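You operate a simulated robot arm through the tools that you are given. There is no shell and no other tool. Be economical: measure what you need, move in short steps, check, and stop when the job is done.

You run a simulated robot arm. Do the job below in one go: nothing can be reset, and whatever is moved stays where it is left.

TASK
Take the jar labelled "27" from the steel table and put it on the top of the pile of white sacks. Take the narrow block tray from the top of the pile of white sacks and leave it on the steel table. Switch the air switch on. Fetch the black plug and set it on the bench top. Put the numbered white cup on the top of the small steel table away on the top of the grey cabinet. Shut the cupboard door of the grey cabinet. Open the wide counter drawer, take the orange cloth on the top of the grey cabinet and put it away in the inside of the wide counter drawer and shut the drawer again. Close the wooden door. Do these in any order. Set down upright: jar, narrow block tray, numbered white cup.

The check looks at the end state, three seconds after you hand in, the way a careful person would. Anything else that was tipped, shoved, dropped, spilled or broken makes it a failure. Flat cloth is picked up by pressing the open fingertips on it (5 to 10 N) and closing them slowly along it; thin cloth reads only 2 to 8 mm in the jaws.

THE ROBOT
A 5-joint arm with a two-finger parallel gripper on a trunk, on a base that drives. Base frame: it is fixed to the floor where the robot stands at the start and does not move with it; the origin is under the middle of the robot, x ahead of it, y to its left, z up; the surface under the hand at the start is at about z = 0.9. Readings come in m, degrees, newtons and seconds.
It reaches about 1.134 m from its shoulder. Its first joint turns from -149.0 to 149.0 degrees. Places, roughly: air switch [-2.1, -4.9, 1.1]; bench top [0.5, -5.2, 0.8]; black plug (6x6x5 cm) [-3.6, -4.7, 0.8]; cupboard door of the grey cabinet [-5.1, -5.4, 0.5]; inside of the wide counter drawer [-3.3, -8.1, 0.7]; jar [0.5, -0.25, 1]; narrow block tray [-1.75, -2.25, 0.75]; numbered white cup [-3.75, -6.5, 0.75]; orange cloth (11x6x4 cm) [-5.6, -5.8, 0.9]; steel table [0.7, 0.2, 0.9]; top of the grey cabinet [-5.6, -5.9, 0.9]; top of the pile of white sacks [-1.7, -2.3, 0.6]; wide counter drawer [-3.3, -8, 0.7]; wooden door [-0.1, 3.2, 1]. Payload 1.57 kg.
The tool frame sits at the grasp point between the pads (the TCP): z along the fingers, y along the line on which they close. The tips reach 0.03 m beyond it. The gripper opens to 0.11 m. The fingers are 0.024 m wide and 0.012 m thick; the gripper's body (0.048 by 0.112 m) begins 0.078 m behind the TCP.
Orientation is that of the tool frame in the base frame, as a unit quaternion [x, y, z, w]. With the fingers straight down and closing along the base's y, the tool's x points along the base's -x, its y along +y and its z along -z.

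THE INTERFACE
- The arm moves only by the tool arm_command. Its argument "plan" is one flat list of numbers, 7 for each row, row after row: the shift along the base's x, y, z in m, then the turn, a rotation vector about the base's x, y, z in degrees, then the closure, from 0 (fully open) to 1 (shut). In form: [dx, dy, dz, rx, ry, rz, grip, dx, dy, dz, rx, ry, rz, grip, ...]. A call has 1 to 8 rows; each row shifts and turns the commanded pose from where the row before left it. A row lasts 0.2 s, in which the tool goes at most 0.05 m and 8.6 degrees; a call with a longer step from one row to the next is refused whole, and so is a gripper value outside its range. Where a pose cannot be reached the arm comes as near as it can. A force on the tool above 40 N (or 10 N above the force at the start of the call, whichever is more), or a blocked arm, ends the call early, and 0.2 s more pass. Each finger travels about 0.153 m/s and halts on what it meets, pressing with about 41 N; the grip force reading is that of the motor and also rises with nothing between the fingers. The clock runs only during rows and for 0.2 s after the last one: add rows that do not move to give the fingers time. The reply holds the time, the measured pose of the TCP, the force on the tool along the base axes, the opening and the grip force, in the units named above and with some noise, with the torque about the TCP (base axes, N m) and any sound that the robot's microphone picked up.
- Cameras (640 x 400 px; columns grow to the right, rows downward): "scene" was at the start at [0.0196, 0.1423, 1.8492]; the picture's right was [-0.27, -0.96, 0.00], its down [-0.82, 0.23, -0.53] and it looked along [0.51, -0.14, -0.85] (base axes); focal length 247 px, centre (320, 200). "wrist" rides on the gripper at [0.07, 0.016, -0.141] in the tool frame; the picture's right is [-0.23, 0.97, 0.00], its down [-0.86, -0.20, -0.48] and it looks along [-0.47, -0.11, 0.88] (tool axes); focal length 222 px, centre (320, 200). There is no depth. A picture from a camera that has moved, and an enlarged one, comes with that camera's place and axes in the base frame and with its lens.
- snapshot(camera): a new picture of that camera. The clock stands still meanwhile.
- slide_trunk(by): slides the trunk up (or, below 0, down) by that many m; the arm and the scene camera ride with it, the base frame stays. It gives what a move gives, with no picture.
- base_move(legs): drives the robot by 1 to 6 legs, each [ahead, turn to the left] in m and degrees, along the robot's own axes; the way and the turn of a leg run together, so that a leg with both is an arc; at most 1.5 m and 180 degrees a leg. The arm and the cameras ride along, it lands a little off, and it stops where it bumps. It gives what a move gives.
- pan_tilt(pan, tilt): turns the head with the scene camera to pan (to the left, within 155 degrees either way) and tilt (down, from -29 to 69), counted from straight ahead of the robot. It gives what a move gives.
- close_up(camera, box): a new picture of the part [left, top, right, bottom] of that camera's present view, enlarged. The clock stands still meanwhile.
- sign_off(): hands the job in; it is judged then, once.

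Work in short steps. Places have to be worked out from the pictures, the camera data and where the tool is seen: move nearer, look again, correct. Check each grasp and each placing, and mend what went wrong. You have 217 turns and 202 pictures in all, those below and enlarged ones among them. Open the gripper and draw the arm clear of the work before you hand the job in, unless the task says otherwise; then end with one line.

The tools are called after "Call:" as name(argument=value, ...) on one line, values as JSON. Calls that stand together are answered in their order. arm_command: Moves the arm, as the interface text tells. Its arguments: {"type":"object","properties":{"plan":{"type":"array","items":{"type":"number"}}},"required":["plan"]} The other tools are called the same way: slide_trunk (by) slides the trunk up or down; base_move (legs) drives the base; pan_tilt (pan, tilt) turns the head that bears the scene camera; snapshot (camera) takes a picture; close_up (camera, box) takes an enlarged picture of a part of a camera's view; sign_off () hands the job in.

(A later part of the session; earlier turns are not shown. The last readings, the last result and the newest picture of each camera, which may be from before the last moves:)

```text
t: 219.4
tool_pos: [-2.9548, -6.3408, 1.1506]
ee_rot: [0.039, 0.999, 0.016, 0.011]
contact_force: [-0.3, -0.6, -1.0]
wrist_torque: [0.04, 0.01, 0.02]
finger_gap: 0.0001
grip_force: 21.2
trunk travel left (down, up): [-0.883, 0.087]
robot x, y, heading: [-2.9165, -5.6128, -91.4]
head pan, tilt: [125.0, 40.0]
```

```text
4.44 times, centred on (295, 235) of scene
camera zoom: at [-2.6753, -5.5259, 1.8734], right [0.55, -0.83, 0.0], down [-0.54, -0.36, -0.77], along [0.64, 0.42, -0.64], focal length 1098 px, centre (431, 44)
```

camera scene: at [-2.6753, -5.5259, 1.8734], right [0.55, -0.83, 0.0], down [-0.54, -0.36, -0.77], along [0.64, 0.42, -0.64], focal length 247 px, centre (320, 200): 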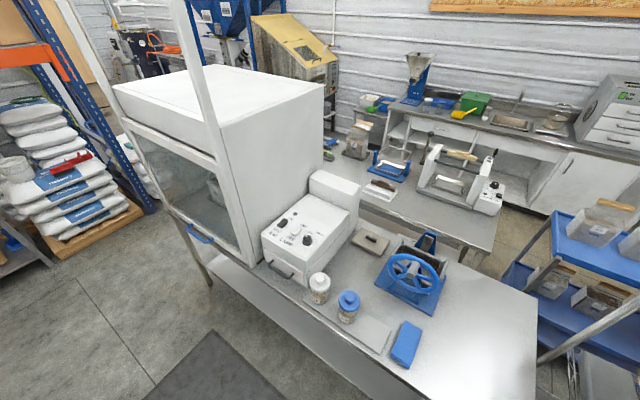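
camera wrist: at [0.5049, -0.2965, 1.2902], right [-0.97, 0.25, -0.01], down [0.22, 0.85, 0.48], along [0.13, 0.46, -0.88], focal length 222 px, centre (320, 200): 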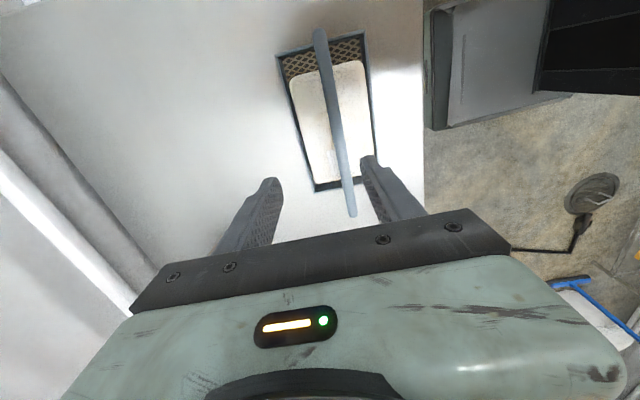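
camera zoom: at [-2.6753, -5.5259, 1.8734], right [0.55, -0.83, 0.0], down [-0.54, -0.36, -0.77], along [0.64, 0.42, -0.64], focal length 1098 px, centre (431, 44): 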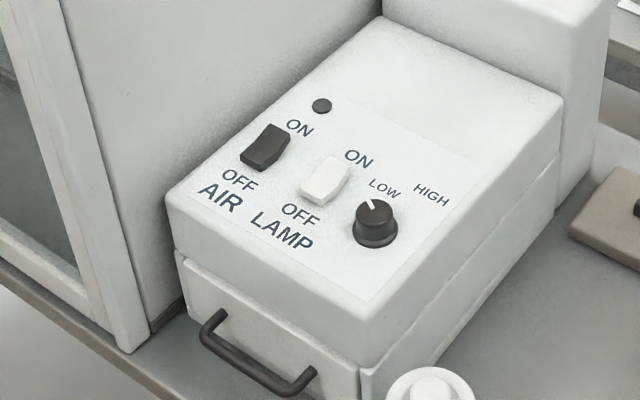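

The switch centre triangulates to (-2.110, -4.955, 1.076). I raise the trunk slightly, turn the base left to face it (~39°), and edge forward.

Call:
slide_trunk(by=0.08)

Call:
base_move(legs=[[0, 130], [0.12, 0]])

Call:
pan_tilt(pan=0, tilt=45)

Call:
snapshot(camera="scene")

Call:
snapshot(camera="wrist")

```text
t: 220.6
tool_pos: [-2.9547, -6.3409, 1.23]
ee_rot: [0.039, 0.999, 0.018, 0.011]
contact_force: [-1.2, 0.0, -0.2]
wrist_torque: [0.01, -0.03, 0.02]
finger_gap: 0.0
grip_force: 21.2
trunk travel left (down, up): [-0.963, 0.007]
robot x, y, heading: [-2.9177, -5.6112, -91.2]
head pan, tilt: [125.0, 40.0]
```

```text
t: 223.7
tool_pos: [-2.3483, -6.0503, 1.2318]
ee_rot: [-0.425, 0.905, 0.014, -0.019]
contact_force: [-36.6, -18.7, 7.9]
wrist_torque: [1.68, -3.92, -1.7]
finger_gap: 0.0
grip_force: 21.1
trunk travel left (down, up): [-0.963, 0.007]
robot x, y, heading: [-2.9301, -5.6228, -35.6]
head pan, tilt: [125.0, 40.0]
stopped in leg 1: the force on the tool passed its limit at 197 N (the readings are from after the stop); the commanded pose is now the measured one
```

```text
t: 225.7
tool_pos: [-2.3482, -6.0513, 1.2318]
ee_rot: [-0.426, 0.904, 0.014, -0.019]
contact_force: [-47.8, -23.2, -4.1]
wrist_torque: [2.41, -4.43, -2.14]
finger_gap: 0.0
grip_force: 21.6
trunk travel left (down, up): [-0.963, 0.007]
robot x, y, heading: [-2.929, -5.6213, -35.8]
head pan, tilt: [0.0, 45.0]
```

```text
133 pictures are left
camera scene: at [-2.8108, -5.5102, 1.9472], right [-0.58, -0.81, -0.01], down [-0.57, 0.41, -0.71], along [0.58, -0.41, -0.71], focal length 247 px, centre (320, 200)
```

scene: 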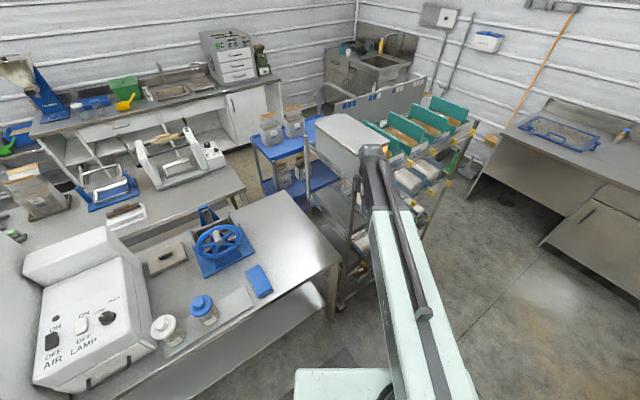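

```text
132 pictures are left
camera wrist: at [-2.3986, -6.0962, 1.3747], right [-0.61, 0.79, 0.03], down [0.72, 0.53, 0.45], along [0.34, 0.3, -0.89], focal length 222 px, centre (320, 200)
```

wrist: 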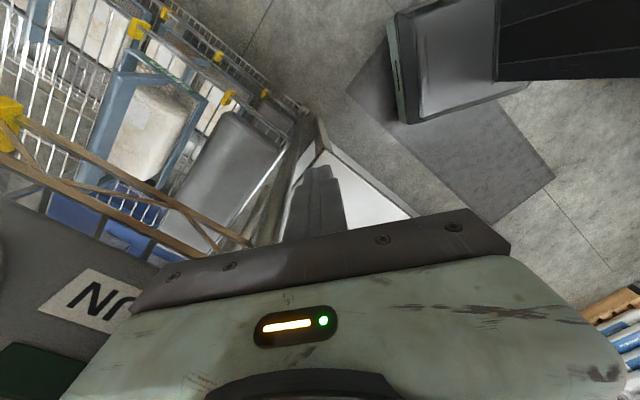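

The gripper bumped the tall wire rack I had missed. I turn back at once to release it, then check.

Call:
base_move(legs=[[0, -20]])

Call:
pan_tilt(pan=25, tilt=35)

Call:
snapshot(camera="scene")

```text
t: 227.2
tool_pos: [-2.5242, -6.2245, 1.2294]
ee_rot: [-0.263, 0.964, 0.019, -0.016]
contact_force: [-0.4, 0.3, -0.4]
wrist_torque: [-0.04, -0.02, 0.0]
finger_gap: 0.0
grip_force: 21.5
trunk travel left (down, up): [-0.963, 0.007]
robot x, y, heading: [-2.9198, -5.6181, -55.3]
head pan, tilt: [0.0, 45.0]
```

```text
t: 228.1
tool_pos: [-2.5221, -6.2233, 1.23]
ee_rot: [-0.263, 0.964, 0.019, -0.018]
contact_force: [-0.8, -0.3, -0.4]
wrist_torque: [0.01, 0.02, 0.02]
finger_gap: 0.0
grip_force: 21.6
trunk travel left (down, up): [-0.963, 0.007]
robot x, y, heading: [-2.9249, -5.6194, -55.2]
head pan, tilt: [25.0, 35.0]
```

```text
131 pictures are left
camera scene: at [-2.7326, -5.5304, 1.961], right [-0.51, -0.86, 0.0], down [-0.49, 0.29, -0.82], along [0.71, -0.41, -0.57], focal length 247 px, centre (320, 200)
```

scene: 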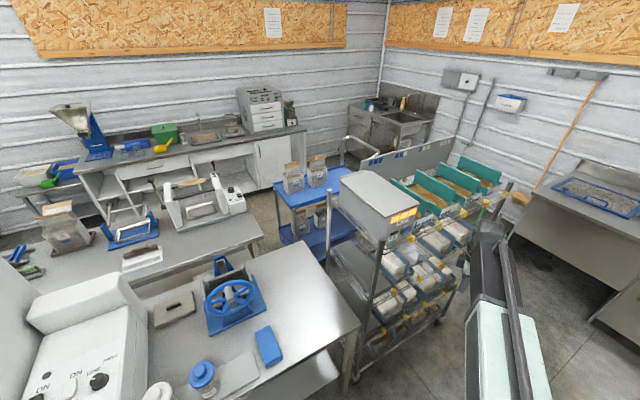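

The rack still stands with everything on it. I zoom to compare its position with the earlier picture.

Call:
close_up(camera="scene", box=[310, 160, 520, 390])

```text
1.74 times, centred on (415, 275) of scene
camera zoom: at [-2.7326, -5.5304, 1.961], right [-0.51, -0.86, 0.0], down [-0.49, 0.29, -0.82], along [0.71, -0.41, -0.57], focal length 430 px, centre (155, 70)
```

zoom: 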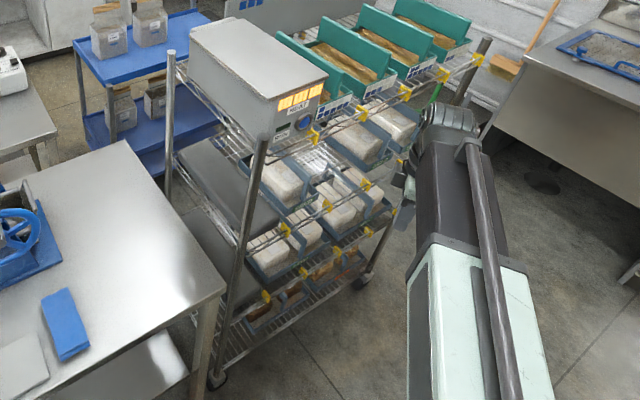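

The rack's wheel positions match the earlier picture within error, so it hasn't shifted. I turn the other way round (over open floor and the low bench) to face the switch.

Call:
base_move(legs=[[0, -133], [0, -133]])

Call:
pan_tilt(pan=0, tilt=45)

Call:
snapshot(camera="scene")

```text
t: 239.4
tool_pos: [-2.3526, -5.1636, 1.229]
ee_rot: [0.889, -0.457, 0.0, 0.025]
contact_force: [0.1, -0.7, -0.3]
wrist_torque: [-0.02, -0.05, 0.02]
finger_gap: 0.0
grip_force: 21.3
trunk travel left (down, up): [-0.963, 0.007]
robot x, y, heading: [-2.9684, -5.5609, 39.0]
head pan, tilt: [25.0, 35.0]
```

```text
t: 240.3
tool_pos: [-2.3524, -5.1661, 1.2308]
ee_rot: [0.89, -0.456, -0.001, 0.024]
contact_force: [-0.4, -0.6, -0.5]
wrist_torque: [0.03, 0.04, -0.01]
finger_gap: 0.0
grip_force: 21.4
trunk travel left (down, up): [-0.963, 0.007]
robot x, y, heading: [-2.9659, -5.5604, 39.5]
head pan, tilt: [0.0, 45.0]
```

```text
129 pictures are left
camera scene: at [-3.0488, -5.4075, 1.9464], right [0.64, -0.77, 0.0], down [-0.55, -0.45, -0.71], along [0.55, 0.45, -0.71], focal length 247 px, centre (320, 200)
```

scene: 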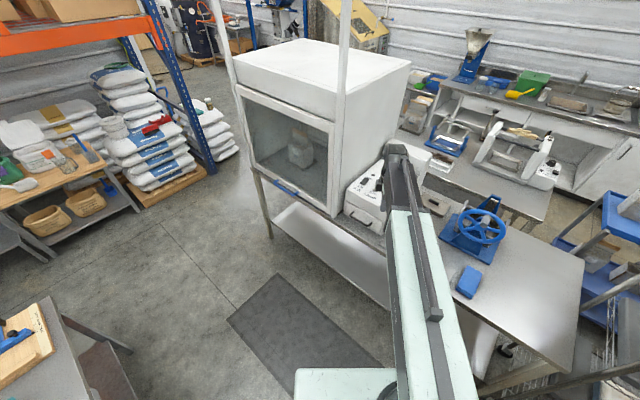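

I shift the tool slightly away from the post, then drive 0.17 m closer.

Call:
arm_command(plan=[0.02, -0.035, 0, 0, 0, 0, 1, 0.02, -0.035, 0, 0, 0, 0, 1])

Call:
base_move(legs=[[0.17, 0]])

Call:
snapshot(camera="wrist")

Call:
close_up(camera="scene", box=[260, 100, 480, 240])

```text
t: 240.9
tool_pos: [-2.3125, -5.2369, 1.2285]
ee_rot: [0.89, -0.456, 0.001, 0.024]
contact_force: [0.4, 0.3, -0.8]
wrist_torque: [-0.04, 0.03, -0.02]
finger_gap: 0.0
grip_force: 21.0
trunk travel left (down, up): [-0.963, 0.007]
robot x, y, heading: [-2.9697, -5.5623, 39.4]
head pan, tilt: [0.0, 45.0]
```

```text
t: 242.4
tool_pos: [-2.1798, -5.1267, 1.2287]
ee_rot: [0.89, -0.456, 0.0, 0.024]
contact_force: [1.3, 0.4, 0.1]
wrist_torque: [-0.02, 0.02, 0.01]
finger_gap: 0.0001
grip_force: 21.6
trunk travel left (down, up): [-0.963, 0.007]
robot x, y, heading: [-2.8371, -5.4538, 39.4]
head pan, tilt: [0.0, 45.0]
```

```text
128 pictures are left
camera wrist: at [-2.1493, -5.1863, 1.3721], right [-0.92, -0.38, 0.04], down [-0.33, 0.83, 0.45], along [-0.2, 0.4, -0.89], focal length 222 px, centre (320, 200)
```

wrist: 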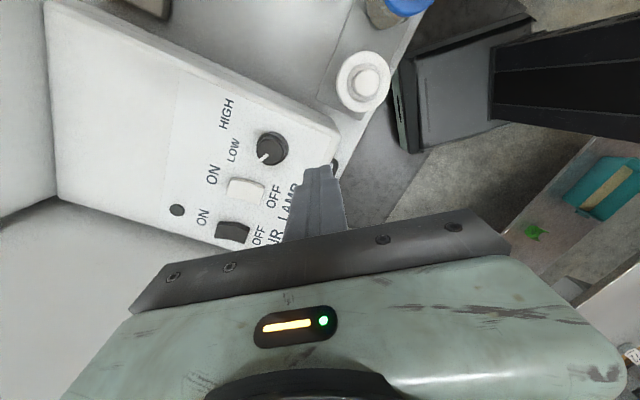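

```text
2.86 times, centred on (370, 170) of scene
camera zoom: at [-2.9164, -5.2967, 1.9461], right [0.63, -0.77, 0.0], down [-0.55, -0.45, -0.71], along [0.55, 0.45, -0.71], focal length 706 px, centre (177, 286)
```

zoom: 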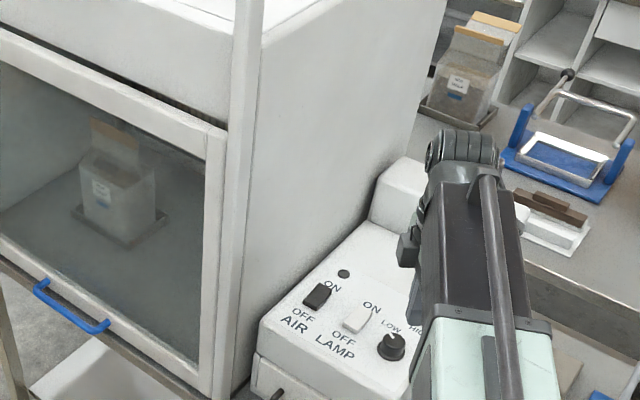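

The switch position is confirmed. I spin the tool so its thin side faces the machine wall and tilt it outward about 24° for clearance.

Call:
arm_command(plan=[0, 0, 0, 0, 0, -7.2, 1, 0, 0, 0, 0, 0, -7.2, 1, 0, 0, 0, 0, 0, -7.2, 1, 0, 0, 0, 0, 0, -7.2, 1, 0, 0, 0, 0, 0, -7.2, 1, 0, 0, 0.01, 3.57, -7.16, 0, 1, 0, 0, 0.01, 3.57, -7.16, 0, 1, 0, 0, 0.01, 3.57, -7.16, 0, 1])

```text
t: 244.2
tool_pos: [-2.1815, -5.1259, 1.2475]
ee_rot: [-0.692, 0.697, -0.059, 0.176]
contact_force: [-0.4, -0.2, 0.5]
wrist_torque: [0.0, 0.02, -0.01]
finger_gap: 0.0001
grip_force: 21.2
out of reach, approached as far as the arm can: row 6, 7
trunk travel left (down, up): [-0.963, 0.007]
robot x, y, heading: [-2.8368, -5.4511, 39.7]
head pan, tilt: [0.0, 45.0]
```

Now I move over the AIR switch's ON end.

Call:
arm_command(plan=[0.0195, 0.0415, 0, 0, 0, 1.85, 1, 0.0195, 0.0415, 0, 0, 0, 1.85, 1, 0.0195, 0.0415, 0, 0, 0, 1.85, 1, 0.019, 0.0415, 0, 0, 0, 1.85, 1])

Call:
snapshot(camera="wrist")

Call:
close_up(camera="scene", box=[260, 100, 480, 240])

```text
t: 245.2
tool_pos: [-2.0991, -4.9598, 1.2452]
ee_rot: [0.736, -0.651, 0.047, -0.178]
contact_force: [0.7, 0.6, -0.1]
wrist_torque: [-0.04, 0.01, 0.0]
finger_gap: 0.0
grip_force: 21.6
trunk travel left (down, up): [-0.963, 0.007]
robot x, y, heading: [-2.8388, -5.4525, 39.3]
head pan, tilt: [0.0, 45.0]
```

```text
126 pictures are left
camera wrist: at [-2.1483, -5.0572, 1.3599], right [-0.95, 0.13, -0.28], down [-0.08, 0.76, 0.65], along [0.3, 0.64, -0.71], focal length 222 px, centre (320, 200)
```

wrist: 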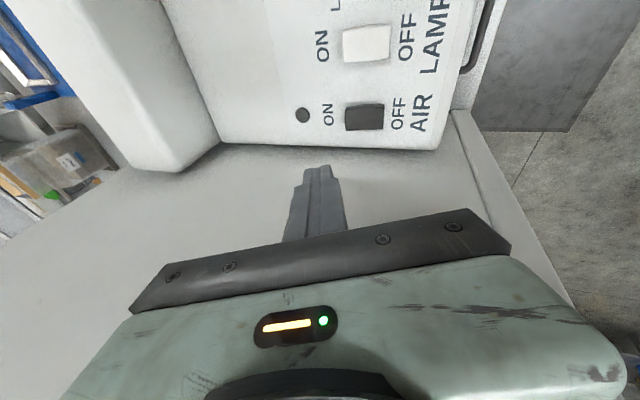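

```text
2.86 times, centred on (370, 170) of scene
camera zoom: at [-2.9174, -5.2969, 1.9461], right [0.64, -0.77, 0.0], down [-0.55, -0.45, -0.71], along [0.55, 0.45, -0.71], focal length 706 px, centre (177, 286)
```

zoom: 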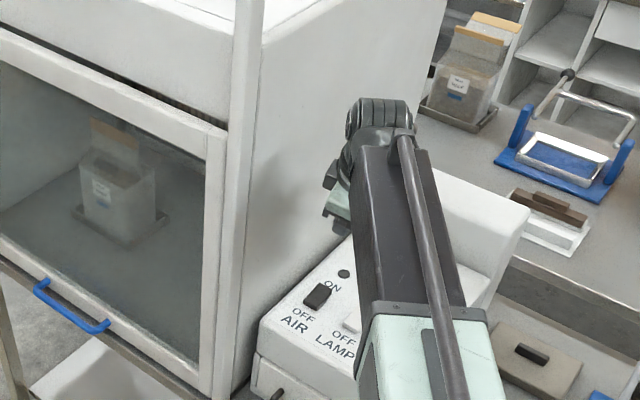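

The tip is right above the switch's ON end edge, so I shift 8 mm inward and lower.

Call:
arm_command(plan=[-0.008, 0, 0, 0, 0, 0, 1])

Call:
slide_trunk(by=-0.1)

Call:
snapshot(camera="wrist")

```text
t: 245.6
tool_pos: [-2.1097, -4.9593, 1.245]
ee_rot: [0.737, -0.651, 0.047, -0.178]
contact_force: [0.0, -0.2, -0.2]
wrist_torque: [0.03, 0.01, 0.0]
finger_gap: 0.0002
grip_force: 21.1
trunk travel left (down, up): [-0.963, 0.007]
robot x, y, heading: [-2.8395, -5.4532, 39.5]
head pan, tilt: [0.0, 45.0]
```

```text
t: 246.9
tool_pos: [-2.1102, -4.9601, 1.1448]
ee_rot: [0.736, -0.652, 0.047, -0.178]
contact_force: [0.0, 0.5, -0.7]
wrist_torque: [-0.04, -0.01, -0.02]
finger_gap: 0.0001
grip_force: 20.5
trunk travel left (down, up): [-0.863, 0.107]
robot x, y, heading: [-2.8374, -5.4493, 39.4]
head pan, tilt: [0.0, 45.0]
```

```text
124 pictures are left
camera wrist: at [-2.1576, -5.0581, 1.2604], right [-0.95, 0.13, -0.28], down [-0.08, 0.76, 0.65], along [0.3, 0.64, -0.71], focal length 222 px, centre (320, 200)
```

wrist: 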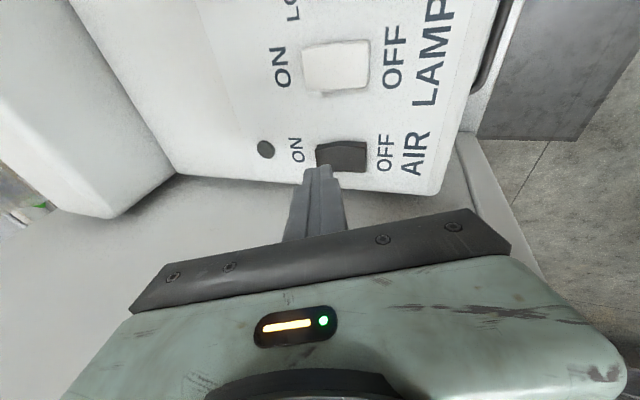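

Well aligned over the ON end. I press down in small steps.

Call:
slide_trunk(by=-0.02)

Call:
slide_trunk(by=-0.01)

Call:
snapshot(camera="wrist")

```text
t: 247.6
tool_pos: [-2.11, -4.9605, 1.1266]
ee_rot: [0.737, -0.651, 0.046, -0.178]
contact_force: [-0.2, 0.5, 0.2]
wrist_torque: [0.01, 0.0, 0.01]
finger_gap: 0.0003
grip_force: 21.0
trunk travel left (down, up): [-0.843, 0.127]
robot x, y, heading: [-2.8352, -5.4513, 39.1]
head pan, tilt: [0.0, 45.0]
```

```text
t: 248.2
tool_pos: [-2.1106, -4.9594, 1.1163]
ee_rot: [0.736, -0.651, 0.046, -0.178]
contact_force: [-0.2, 0.2, 0.3]
wrist_torque: [-0.01, 0.03, -0.03]
finger_gap: 0.0001
grip_force: 21.4
trunk travel left (down, up): [-0.833, 0.137]
robot x, y, heading: [-2.8331, -5.4487, 39.6]
head pan, tilt: [0.0, 45.0]
```

```text
123 pictures are left
camera wrist: at [-2.1576, -5.0581, 1.2303], right [-0.95, 0.13, -0.28], down [-0.08, 0.76, 0.65], along [0.3, 0.64, -0.71], focal length 222 px, centre (320, 200)
```

wrist: 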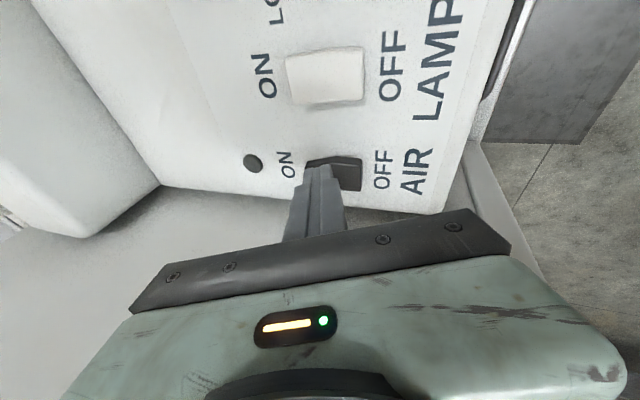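

Call:
slide_trunk(by=-0.008)

Call:
slide_trunk(by=-0.007)

Call:
snapshot(camera="wrist")

```text
t: 248.8
tool_pos: [-2.1106, -4.9599, 1.1075]
ee_rot: [0.736, -0.651, 0.047, -0.178]
contact_force: [3.5, 2.0, 8.4]
wrist_torque: [0.04, -0.12, 0.05]
finger_gap: 0.0
grip_force: 21.7
trunk travel left (down, up): [-0.825, 0.145]
robot x, y, heading: [-2.835, -5.4526, 39.4]
head pan, tilt: [0.0, 45.0]
```

```text
t: 249.1
tool_pos: [-2.1097, -4.9598, 1.1071]
ee_rot: [0.735, -0.651, 0.049, -0.183]
contact_force: [-5.2, -2.6, 23.8]
wrist_torque: [-0.07, 0.16, 0.0]
finger_gap: 0.0
grip_force: 22.0
trunk travel left (down, up): [-0.822, 0.148]
robot x, y, heading: [-2.8337, -5.4525, 39.2]
head pan, tilt: [0.0, 45.0]
stopped: the force on the tool passed its limit at 52 N (the readings are from after the stop); the commanded pose is now the measured one
```

```text
122 pictures are left
camera wrist: at [-2.1589, -5.0591, 1.2216], right [-0.95, 0.14, -0.29], down [-0.09, 0.75, 0.65], along [0.3, 0.65, -0.7], focal length 222 px, centre (320, 200)
```

wrist: 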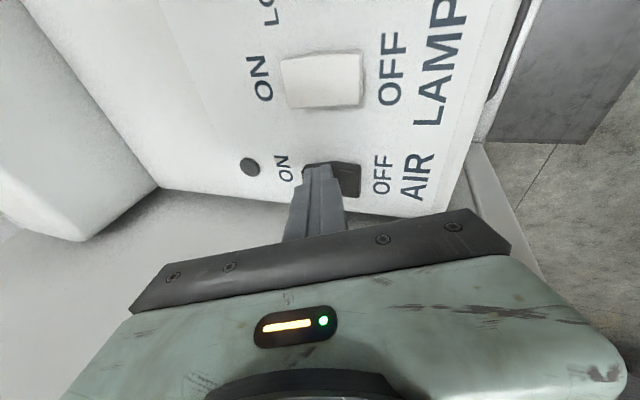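

It was pressed to 52 N. I lift off and examine the rocker's state.

Call:
slide_trunk(by=0.1)

Call:
close_up(camera="wrist", box=[240, 20, 480, 190])

Call:
close_up(camera="scene", box=[335, 165, 405, 225])

```text
t: 250.5
tool_pos: [-2.1077, -4.9594, 1.2053]
ee_rot: [0.736, -0.65, 0.047, -0.181]
contact_force: [0.1, 0.6, -0.9]
wrist_torque: [-0.01, -0.01, 0.0]
finger_gap: 0.0002
grip_force: 21.3
trunk travel left (down, up): [-0.922, 0.048]
robot x, y, heading: [-2.8349, -5.453, 39.4]
head pan, tilt: [0.0, 45.0]
```

```text
2.35 times, centred on (360, 105) of wrist
camera zoom: at [-2.1563, -5.0572, 1.3192], right [-0.95, 0.14, -0.28], down [-0.09, 0.75, 0.65], along [0.3, 0.64, -0.7], focal length 523 px, centre (226, 424)
```

zoom: 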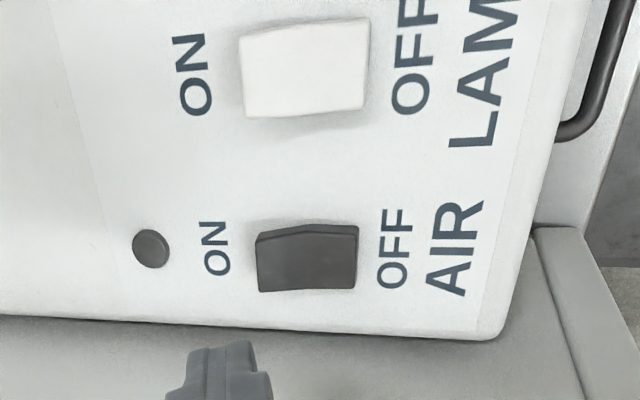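

```text
6.67 times, centred on (370, 195) of scene
camera zoom: at [-2.9177, -5.2976, 1.9052], right [0.63, -0.77, 0.0], down [-0.55, -0.45, -0.71], along [0.55, 0.45, -0.71], focal length 1647 px, centre (-13, 233)
```

zoom: 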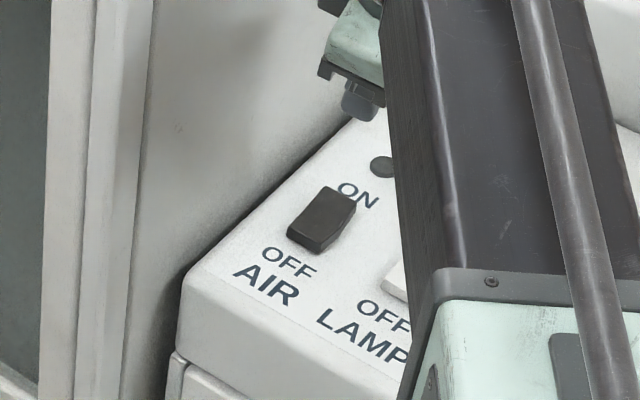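

It's unclear, so I return to the pre-press pose and zoom in on both rockers for comparison.

Call:
slide_trunk(by=0.04)

Call:
close_up(camera="wrist", box=[310, 10, 420, 140])

```text
t: 251.3
tool_pos: [-2.1074, -4.9592, 1.2459]
ee_rot: [0.735, -0.651, 0.047, -0.182]
contact_force: [-0.4, -0.2, -0.9]
wrist_torque: [0.01, 0.01, -0.03]
finger_gap: 0.0002
grip_force: 21.5
trunk travel left (down, up): [-0.962, 0.008]
robot x, y, heading: [-2.8334, -5.4505, 39.4]
head pan, tilt: [0.0, 45.0]
```

```text
3.08 times, centred on (365, 75) of wrist
camera zoom: at [-2.1564, -5.0572, 1.3593], right [-0.95, 0.14, -0.28], down [-0.09, 0.75, 0.65], along [0.3, 0.64, -0.7], focal length 684 px, centre (182, 585)
```

zoom: 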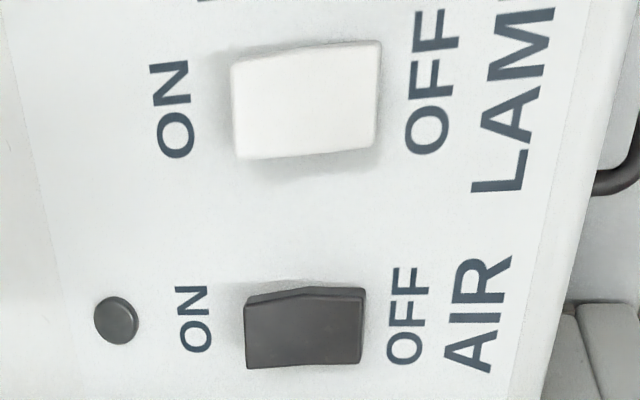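

Call:
close_up(camera="scene", box=[260, 100, 480, 240])

```text
2.86 times, centred on (370, 170) of scene
camera zoom: at [-2.9177, -5.2976, 1.9453], right [0.63, -0.77, 0.0], down [-0.55, -0.45, -0.71], along [0.55, 0.45, -0.71], focal length 706 px, centre (177, 286)
```

zoom: 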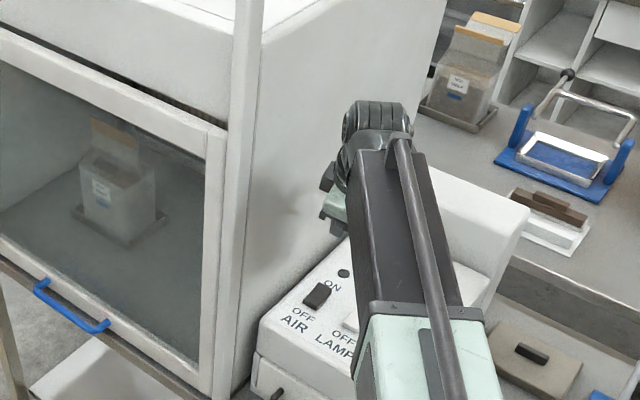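

I can't tell yet, so I press again slightly nearer the extreme ON end and watch the readings.

Call:
arm_command(plan=[0.008, 0.001, 0, 0, 0, 0, 1])

Call:
slide_trunk(by=-0.13)

Call:
slide_trunk(by=-0.006)

Call:
slide_trunk(by=-0.006)

Call:
slide_trunk(by=-0.006)

```text
t: 251.7
tool_pos: [-2.0995, -4.9573, 1.2443]
ee_rot: [0.736, -0.65, 0.047, -0.182]
contact_force: [0.7, -0.4, 0.7]
wrist_torque: [-0.03, 0.0, 0.01]
finger_gap: 0.0001
grip_force: 21.3
trunk travel left (down, up): [-0.962, 0.008]
robot x, y, heading: [-2.8366, -5.4511, 39.4]
head pan, tilt: [0.0, 45.0]
```

```text
t: 253.3
tool_pos: [-2.1003, -4.9583, 1.114]
ee_rot: [0.737, -0.65, 0.048, -0.182]
contact_force: [0.6, -0.4, -0.1]
wrist_torque: [-0.02, -0.01, 0.0]
finger_gap: 0.0001
grip_force: 21.2
trunk travel left (down, up): [-0.832, 0.138]
robot x, y, heading: [-2.8384, -5.4543, 39.1]
head pan, tilt: [0.0, 45.0]
```

```text
t: 253.8
tool_pos: [-2.1001, -4.9577, 1.1098]
ee_rot: [0.735, -0.651, 0.048, -0.181]
contact_force: [0.1, 0.2, 0.3]
wrist_torque: [-0.04, 0.02, 0.02]
finger_gap: 0.0
grip_force: 21.5
trunk travel left (down, up): [-0.826, 0.144]
robot x, y, heading: [-2.8363, -5.4484, 39.5]
head pan, tilt: [0.0, 45.0]
```

```text
t: 254.3
tool_pos: [-2.1006, -4.9578, 1.1071]
ee_rot: [0.734, -0.65, 0.051, -0.187]
contact_force: [-6.5, -3.0, 23.6]
wrist_torque: [-0.16, 0.2, -0.02]
finger_gap: 0.0001
grip_force: 20.7
trunk travel left (down, up): [-0.821, 0.149]
robot x, y, heading: [-2.8368, -5.4516, 39.6]
head pan, tilt: [0.0, 45.0]
stopped: the force on the tool passed its limit at 45 N (the readings are from after the stop); the commanded pose is now the measured one
```

```text
t: 254.7
tool_pos: [-2.1005, -4.9572, 1.1088]
ee_rot: [0.735, -0.649, 0.05, -0.19]
contact_force: [-7.1, -5.8, 34.1]
wrist_torque: [-0.26, 0.22, -0.02]
finger_gap: 0.0
grip_force: 21.1
trunk travel left (down, up): [-0.819, 0.151]
robot x, y, heading: [-2.8361, -5.4528, 39.4]
head pan, tilt: [0.0, 45.0]
stopped: the force on the tool passed its limit at 49 N (the readings are from after the stop); the commanded pose is now the measured one
```

This time there was no soft travel: the rocker end is already down. I withdraw and look at its profile from a lower angle.

Call:
slide_trunk(by=0.13)

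Call:
base_move(legs=[[-0.3, 0]])

Call:
arm_command(plan=[0.02, -0.045, 0, 0, 0, 0, 1, 0.02, -0.045, 0, 0, 0, 0, 1, 0.02, -0.045, 0, 0, 0, 0, 1])

Call:
close_up(camera="scene", box=[310, 90, 430, 200])

```text
t: 256.2
tool_pos: [-2.0974, -4.955, 1.2338]
ee_rot: [0.735, -0.65, 0.049, -0.189]
contact_force: [0.4, -0.6, -0.1]
wrist_torque: [-0.01, -0.01, -0.02]
finger_gap: 0.0001
grip_force: 20.9
trunk travel left (down, up): [-0.949, 0.021]
robot x, y, heading: [-2.8382, -5.4499, 39.5]
head pan, tilt: [0.0, 45.0]
```

```text
t: 258.3
tool_pos: [-2.3325, -5.1446, 1.2348]
ee_rot: [0.737, -0.647, 0.049, -0.189]
contact_force: [-1.0, -0.2, 0.5]
wrist_torque: [0.02, -0.04, -0.04]
finger_gap: 0.0
grip_force: 21.7
trunk travel left (down, up): [-0.949, 0.021]
robot x, y, heading: [-3.0736, -5.6432, 39.6]
head pan, tilt: [0.0, 45.0]
```

```text
t: 259.1
tool_pos: [-2.2715, -5.2819, 1.2335]
ee_rot: [0.737, -0.647, 0.049, -0.188]
contact_force: [-0.5, 0.2, 0.8]
wrist_torque: [0.01, 0.0, -0.01]
finger_gap: 0.0002
grip_force: 21.6
trunk travel left (down, up): [-0.949, 0.021]
robot x, y, heading: [-3.075, -5.6437, 39.8]
head pan, tilt: [0.0, 45.0]
```

```text
3.64 times, centred on (370, 145) of scene
camera zoom: at [-3.1515, -5.4901, 1.9328], right [0.64, -0.77, 0.0], down [-0.54, -0.45, -0.71], along [0.54, 0.45, -0.71], focal length 899 px, centre (138, 400)
```

zoom: 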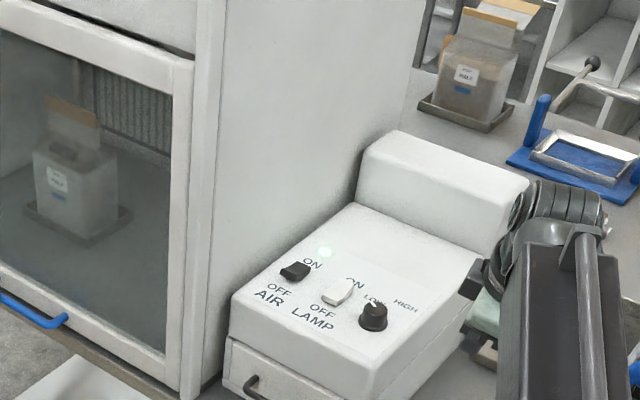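

The indicator light is now lit, so the AIR switch is on. I bring the tool back to vertical and retract.

Call:
arm_command(plan=[-0.036, -0.016, 0, -3, 6.64, 0, 1, -0.036, -0.016, 0, -3, 6.64, 0, 1, -0.036, -0.016, 0, -3, 6.64, 0, 1, -0.02, -0.009, 0, 0, 0, 0, 1])

Call:
base_move(legs=[[0, 115], [0, 115]])

Call:
pan_tilt(pan=-60, tilt=30)

Call:
snapshot(camera="scene")

```text
t: 260.1
tool_pos: [-2.4016, -5.3382, 1.2162]
ee_rot: [0.746, -0.665, -0.029, -0.015]
contact_force: [0.1, 0.4, -0.7]
wrist_torque: [-0.02, 0.02, 0.02]
finger_gap: 0.0
grip_force: 21.7
out of reach, approached as far as the arm can: row 1, 2, 3
trunk travel left (down, up): [-0.949, 0.021]
robot x, y, heading: [-3.0703, -5.6447, 39.7]
head pan, tilt: [0.0, 45.0]
```

```text
t: 270.1
tool_pos: [-3.2504, -6.3523, 1.2165]
ee_rot: [0.277, 0.96, -0.003, 0.032]
contact_force: [0.5, 1.2, -0.6]
wrist_torque: [-0.05, -0.01, -0.01]
finger_gap: 0.0
grip_force: 21.4
trunk travel left (down, up): [-0.949, 0.021]
robot x, y, heading: [-3.1232, -5.6418, -89.9]
head pan, tilt: [0.0, 45.0]
```

```text
t: 271.4
tool_pos: [-3.251, -6.3519, 1.216]
ee_rot: [0.276, 0.961, -0.002, 0.032]
contact_force: [-0.1, 0.8, -0.1]
wrist_torque: [0.01, 0.01, 0.03]
finger_gap: 0.0001
grip_force: 21.7
trunk travel left (down, up): [-0.949, 0.021]
robot x, y, heading: [-3.1223, -5.6436, -89.9]
head pan, tilt: [-60.0, 30.0]
```

```text
116 pictures are left
camera scene: at [-3.0327, -5.6429, 1.9553], right [-0.51, 0.86, 0.0], down [0.43, 0.25, -0.87], along [-0.75, -0.44, -0.5], focal length 247 px, centre (320, 200)
```

scene: 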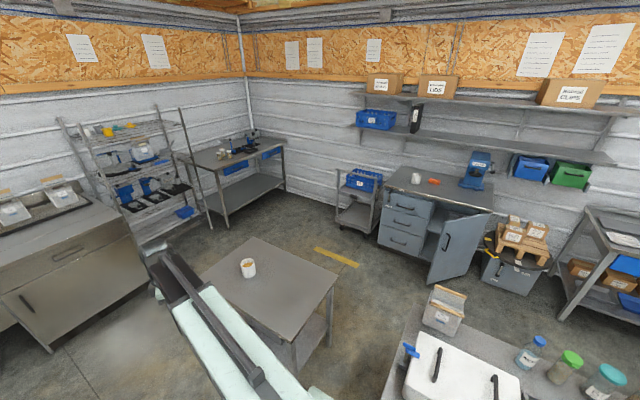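

Useful overview: cup on the small steel table at about (-3.80, -6.62), cabinet with its door ajar, drawer counter on the left. I drive forward to y ≈ -6.5 and look at the cup.

Call:
base_move(legs=[[0.85, 0]])

Call:
pan_tilt(pan=-85, tilt=45)

Call:
snapshot(camera="scene")

Call:
pan_tilt(pan=0, tilt=35)

Call:
snapshot(camera="scene")

```text
t: 275.9
tool_pos: [-3.2577, -7.1946, 1.2163]
ee_rot: [0.282, 0.959, -0.002, 0.032]
contact_force: [0.0, 0.1, -0.1]
wrist_torque: [0.04, 0.04, -0.02]
finger_gap: 0.0
grip_force: 21.7
trunk travel left (down, up): [-0.949, 0.021]
robot x, y, heading: [-3.1226, -6.4805, -90.3]
head pan, tilt: [-60.0, 30.0]
```

```text
t: 276.8
tool_pos: [-3.2585, -7.1948, 1.2165]
ee_rot: [0.282, 0.959, -0.002, 0.032]
contact_force: [0.1, -0.1, 0.7]
wrist_torque: [-0.02, 0.0, 0.0]
finger_gap: 0.0001
grip_force: 21.2
trunk travel left (down, up): [-0.949, 0.021]
robot x, y, heading: [-3.1239, -6.4835, -90.2]
head pan, tilt: [-85.0, 45.0]
```

```text
115 pictures are left
camera scene: at [-3.0352, -6.4492, 1.9328], right [-0.08, 1.0, 0.0], down [0.7, 0.06, -0.71], along [-0.71, -0.06, -0.71], focal length 247 px, centre (320, 200)
```

scene: 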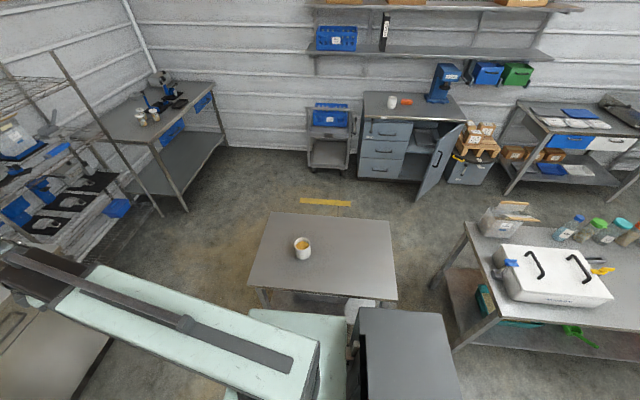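

```text
t: 278.4
tool_pos: [-3.2584, -7.1947, 1.2162]
ee_rot: [0.281, 0.959, -0.001, 0.032]
contact_force: [0.2, -0.1, -0.5]
wrist_torque: [0.01, 0.04, 0.01]
finger_gap: 0.0
grip_force: 21.4
trunk travel left (down, up): [-0.949, 0.021]
robot x, y, heading: [-3.1223, -6.4874, -90.3]
head pan, tilt: [0.0, 35.0]
```

```text
114 pictures are left
camera scene: at [-2.9548, -6.5306, 1.9475], right [-1.0, 0.01, 0.0], down [0.0, 0.57, -0.82], along [-0.01, -0.82, -0.57], focal length 247 px, centre (320, 200)
```

scene: 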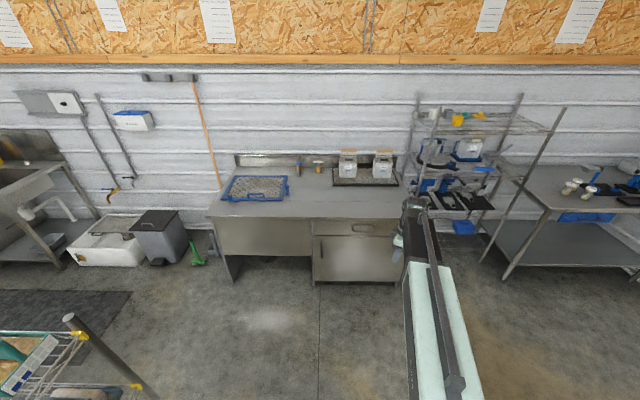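

The cup sits at about (-3.79, -6.61, 0.81). I swing the arm over it in steps, opening the gripper.

Call:
arm_command(plan=[-0.0314, 0.0345, 0, 0, 0, 0, 0, -0.0314, 0.0345, 0, 0, 0, 0, 0, -0.0314, 0.0345, 0, 0, 0, 0, 0, -0.0314, 0.0345, 0, 0, 0, 0, 0, -0.0314, 0.0345, 0, 0, 0, 0, 0, -0.0314, 0.0345, 0, 0, 0, 0, 0, -0.0314, 0.0345, 0, 0, 0, 0, 0, -0.0314, 0.0345, 0, 0, 0, 0, 0])

Call:
arm_command(plan=[-0.0314, 0.0345, 0, 0, 0, 0, 0, -0.0314, 0.0345, 0, 0, 0, 0, 0, -0.0314, 0.0345, 0, 0, 0, 0, 0, -0.0314, 0.0345, 0, 0, 0, 0, 0, -0.0314, 0.0345, 0, 0, 0, 0, 0, -0.0314, 0.0345, 0, 0, 0, 0, 0, -0.0314, 0.0345, 0, 0, 0, 0, 0, -0.0314, 0.0345, 0, 0, 0, 0, 0])

Call:
snapshot(camera="wrist")

```text
t: 280.2
tool_pos: [-3.5083, -6.9189, 1.2167]
ee_rot: [0.282, 0.959, -0.003, 0.033]
contact_force: [-0.3, 0.3, 0.1]
wrist_torque: [0.0, -0.01, 0.03]
finger_gap: 0.1099
grip_force: 0.1
trunk travel left (down, up): [-0.949, 0.021]
robot x, y, heading: [-3.1198, -6.4826, -90.5]
head pan, tilt: [0.0, 35.0]
```

```text
t: 282.0
tool_pos: [-3.7624, -6.6405, 1.2161]
ee_rot: [0.282, 0.959, -0.002, 0.032]
contact_force: [0.0, 0.5, 0.4]
wrist_torque: [0.01, 0.02, 0.0]
finger_gap: 0.1101
grip_force: 0.1
trunk travel left (down, up): [-0.949, 0.021]
robot x, y, heading: [-3.1186, -6.4873, -90.3]
head pan, tilt: [0.0, 35.0]
```

```text
113 pictures are left
camera wrist: at [-3.8211, -6.5856, 1.3529], right [0.72, 0.7, 0.03], down [0.58, -0.62, 0.53], along [0.39, -0.36, -0.85], focal length 222 px, centre (320, 200)
```

wrist: 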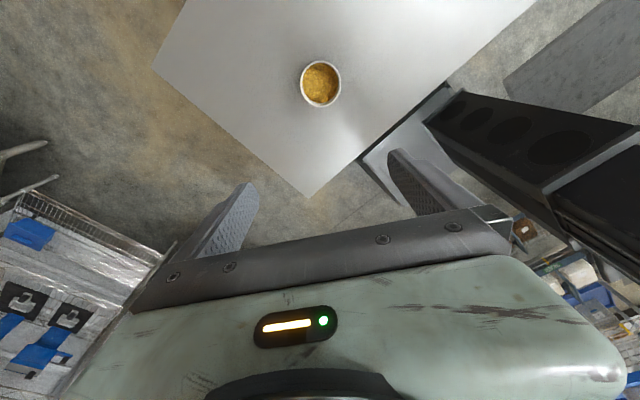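

The cup centre is about (-3.784, -6.600). I correct the small tilt, centre over it and lower partway.

Call:
arm_command(plan=[-0.011, 0.02, 0, 1.26, 3.44, 0, 0, -0.011, 0.02, 0, 0, 0, 0, 0])

Call:
slide_trunk(by=-0.26)

Call:
snapshot(camera="wrist")

```text
t: 282.6
tool_pos: [-3.7822, -6.6009, 1.2151]
ee_rot: [0.282, 0.959, 0.001, 0.0]
contact_force: [-0.1, -0.1, 0.9]
wrist_torque: [-0.02, -0.01, 0.0]
finger_gap: 0.1099
grip_force: 0.1
trunk travel left (down, up): [-0.949, 0.021]
robot x, y, heading: [-3.1183, -6.4883, -90.2]
head pan, tilt: [0.0, 35.0]
```

```text
t: 285.3
tool_pos: [-3.7828, -6.6018, 0.9563]
ee_rot: [0.282, 0.959, -0.001, 0.001]
contact_force: [0.3, 0.1, 0.3]
wrist_torque: [-0.02, -0.04, 0.0]
finger_gap: 0.1098
grip_force: 0.0
trunk travel left (down, up): [-0.689, 0.281]
robot x, y, heading: [-3.1271, -6.4855, -90.3]
head pan, tilt: [0.0, 35.0]
```

```text
112 pictures are left
camera wrist: at [-3.8322, -6.5501, 1.097], right [0.72, 0.7, 0.0], down [0.61, -0.63, 0.48], along [0.33, -0.34, -0.88], focal length 222 px, centre (320, 200)
```

wrist: 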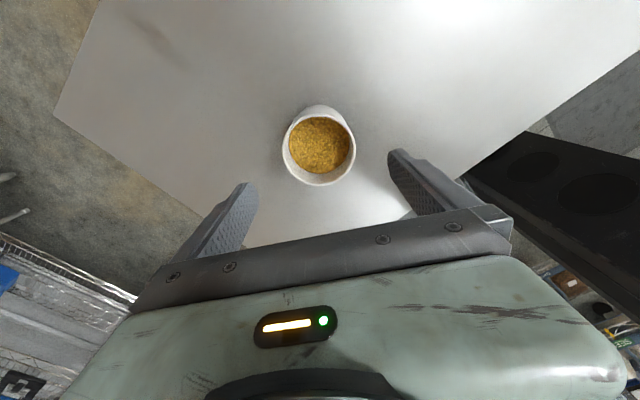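

Well centred. I lower 0.125 m and grip.

Call:
slide_trunk(by=-0.125)

Call:
arm_command(plan=[0, 0, 0, 0, 0, 0, 0.15, 0, 0, 0, 0, 0, 0, 0.3, 0, 0, 0, 0, 0, 0, 0.5, 0, 0, 0, 0, 0, 0, 0.6, 0, 0, 0, 0, 0, 0, 0.6])

Call:
snapshot(camera="wrist")

```text
t: 286.8
tool_pos: [-3.7816, -6.6013, 0.8309]
ee_rot: [0.282, 0.959, 0.0, 0.001]
contact_force: [-0.2, -0.9, -0.6]
wrist_torque: [-0.01, -0.01, 0.02]
finger_gap: 0.1101
grip_force: 0.0
trunk travel left (down, up): [-0.564, 0.406]
robot x, y, heading: [-3.1236, -6.4835, -90.2]
head pan, tilt: [0.0, 35.0]
```

```text
t: 288.0
tool_pos: [-3.7811, -6.6004, 0.8317]
ee_rot: [0.281, 0.96, -0.001, 0.0]
contact_force: [0.2, 0.6, 0.3]
wrist_torque: [-0.09, -0.01, 0.02]
finger_gap: 0.0868
grip_force: 41.2
trunk travel left (down, up): [-0.564, 0.406]
robot x, y, heading: [-3.1268, -6.485, -90.4]
head pan, tilt: [0.0, 35.0]
```

```text
111 pictures are left
camera wrist: at [-3.8322, -6.5501, 0.972], right [0.72, 0.7, 0.0], down [0.61, -0.63, 0.48], along [0.33, -0.34, -0.88], focal length 222 px, centre (320, 200)
```

wrist: 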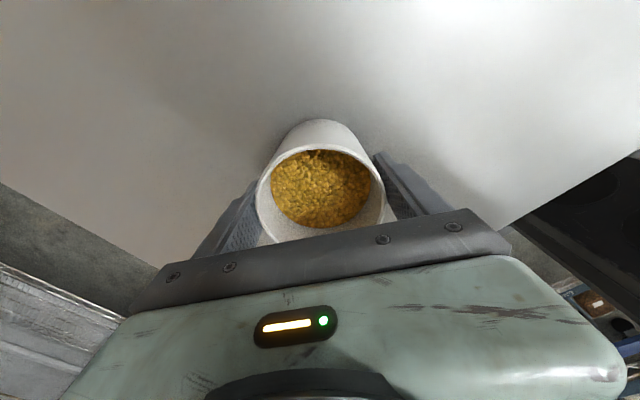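

The cup is gripped (87 mm). I lift 0.36 m and confirm the hold while looking along the route.

Call:
slide_trunk(by=0.36)

Call:
base_move(legs=[[0.82, 0]])

Call:
pan_tilt(pan=-90, tilt=40)

Call:
snapshot(camera="scene")

```text
t: 291.5
tool_pos: [-3.7823, -6.6021, 1.1902]
ee_rot: [0.282, 0.959, 0.0, 0.001]
contact_force: [0.3, -1.0, -2.6]
wrist_torque: [0.02, -0.02, -0.01]
finger_gap: 0.0871
grip_force: 41.1
trunk travel left (down, up): [-0.924, 0.046]
robot x, y, heading: [-3.1223, -6.4819, -90.5]
head pan, tilt: [0.0, 35.0]
```

```text
t: 296.0
tool_pos: [-3.7708, -7.4671, 1.1904]
ee_rot: [0.267, 0.964, -0.001, 0.001]
contact_force: [-0.3, 0.0, -3.2]
wrist_torque: [0.04, 0.03, 0.0]
finger_gap: 0.0871
grip_force: 41.1
trunk travel left (down, up): [-0.924, 0.046]
robot x, y, heading: [-3.1157, -7.3268, -88.7]
head pan, tilt: [0.0, 35.0]
```

```text
t: 297.6
tool_pos: [-3.7686, -7.4665, 1.1913]
ee_rot: [0.266, 0.964, 0.0, 0.001]
contact_force: [0.0, 0.3, -2.9]
wrist_torque: [0.0, 0.05, 0.0]
finger_gap: 0.087
grip_force: 40.8
trunk travel left (down, up): [-0.924, 0.046]
robot x, y, heading: [-3.1118, -7.3286, -88.6]
head pan, tilt: [-90.0, 40.0]
```

```text
110 pictures are left
camera scene: at [-3.0332, -7.2831, 1.915], right [-0.03, 1.0, 0.0], down [0.64, 0.02, -0.77], along [-0.77, -0.02, -0.64], focal length 247 px, centre (320, 200)
```

scene: 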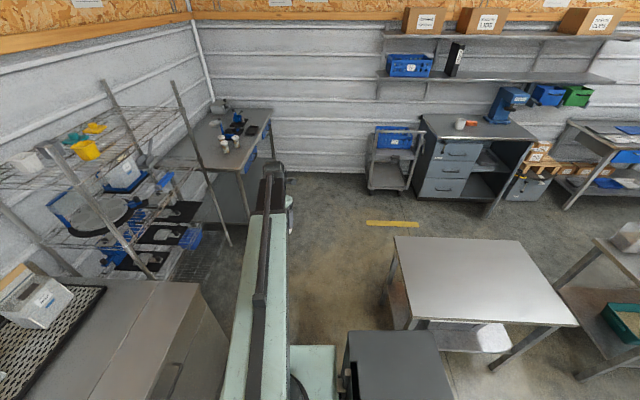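

The passage between small table (south edge y -6.86) and counter (front y ≈ -7.65) is narrow, so I centre at y -7.26, turn west and proceed.

Call:
base_move(legs=[[-0.07, 0], [0, -90]])

Call:
base_move(legs=[[1.4, 0]])

Call:
pan_tilt(pan=-60, tilt=35)

Call:
snapshot(camera="scene")

```text
t: 302.5
tool_pos: [-3.2458, -6.6057, 1.1909]
ee_rot: [0.872, 0.489, 0.0, 0.001]
contact_force: [0.5, -0.5, -2.5]
wrist_torque: [0.02, -0.02, -0.03]
finger_gap: 0.0868
grip_force: 40.6
trunk travel left (down, up): [-0.924, 0.046]
robot x, y, heading: [-3.1142, -7.2265, -178.2]
head pan, tilt: [-90.0, 40.0]
```

```text
t: 309.4
tool_pos: [-4.6367, -6.6484, 1.1918]
ee_rot: [0.872, 0.49, -0.001, 0.0]
contact_force: [0.4, -0.3, -2.9]
wrist_torque: [0.02, -0.01, 0.0]
finger_gap: 0.087
grip_force: 40.3
trunk travel left (down, up): [-0.924, 0.046]
robot x, y, heading: [-4.5057, -7.2692, -178.2]
head pan, tilt: [-90.0, 40.0]
```

```text
t: 310.4
tool_pos: [-4.6365, -6.6483, 1.1914]
ee_rot: [0.871, 0.491, 0.0, 0.001]
contact_force: [-0.5, 0.1, -3.4]
wrist_torque: [0.02, -0.03, -0.02]
finger_gap: 0.0868
grip_force: 41.1
trunk travel left (down, up): [-0.924, 0.046]
robot x, y, heading: [-4.5046, -7.2709, -178.2]
head pan, tilt: [-60.0, 35.0]
```

```text
109 pictures are left
camera scene: at [-4.5014, -7.3644, 1.9225], right [0.85, 0.53, 0.0], down [0.3, -0.49, -0.82], along [-0.43, 0.7, -0.57], focal length 247 px, centre (320, 200)
```

scene: 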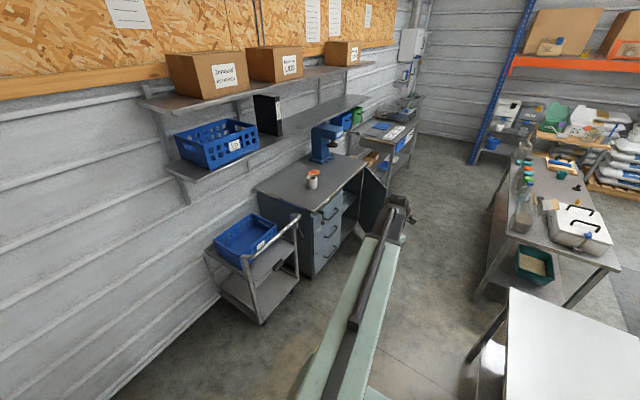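

I turn left to face south, so the arm points west, then reverse north alongside the cabinet.

Call:
base_move(legs=[[0, 88], [-1.0, 0]])

Call:
pan_tilt(pan=-90, tilt=45)

Call:
snapshot(camera="scene")

Call:
snapshot(camera="wrist")

```text
t: 319.5
tool_pos: [-5.1688, -6.3957, 1.1916]
ee_rot: [0.266, 0.964, -0.001, 0.001]
contact_force: [0.4, -0.1, -3.0]
wrist_torque: [-0.04, -0.02, -0.01]
finger_gap: 0.0871
grip_force: 40.6
trunk travel left (down, up): [-0.924, 0.046]
robot x, y, heading: [-4.5475, -6.2558, -87.9]
head pan, tilt: [-60.0, 35.0]
```

```text
t: 320.4
tool_pos: [-5.1686, -6.3948, 1.1914]
ee_rot: [0.265, 0.964, 0.0, 0.0]
contact_force: [-0.1, -0.4, -3.3]
wrist_torque: [0.0, 0.0, 0.02]
finger_gap: 0.0866
grip_force: 41.2
trunk travel left (down, up): [-0.924, 0.046]
robot x, y, heading: [-4.5489, -6.2564, -88.0]
head pan, tilt: [-90.0, 45.0]
```

```text
108 pictures are left
camera scene: at [-4.4637, -6.21, 1.9078], right [-0.04, 1.0, 0.0], down [0.71, 0.03, -0.71], along [-0.71, -0.03, -0.71], focal length 247 px, centre (320, 200)
```

scene: 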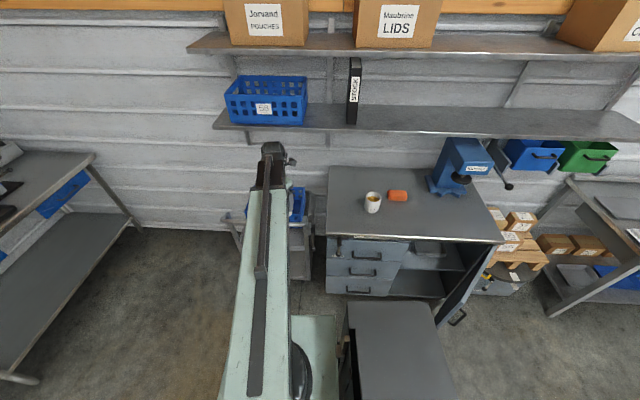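

```text
107 pictures are left
camera wrist: at [-5.2206, -6.345, 1.3318], right [0.69, 0.72, 0.0], down [0.63, -0.61, 0.48], along [0.35, -0.33, -0.88], focal length 222 px, centre (320, 200)
```

wrist: 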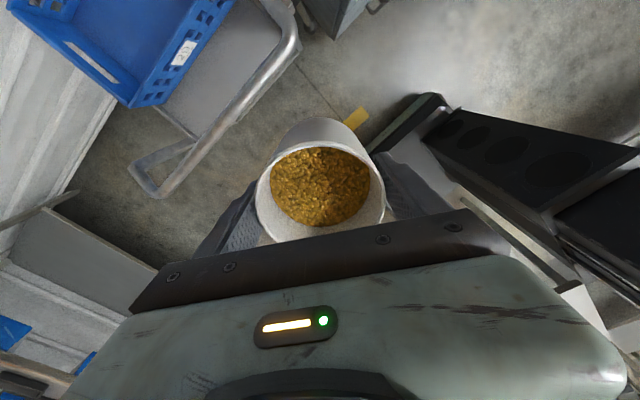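

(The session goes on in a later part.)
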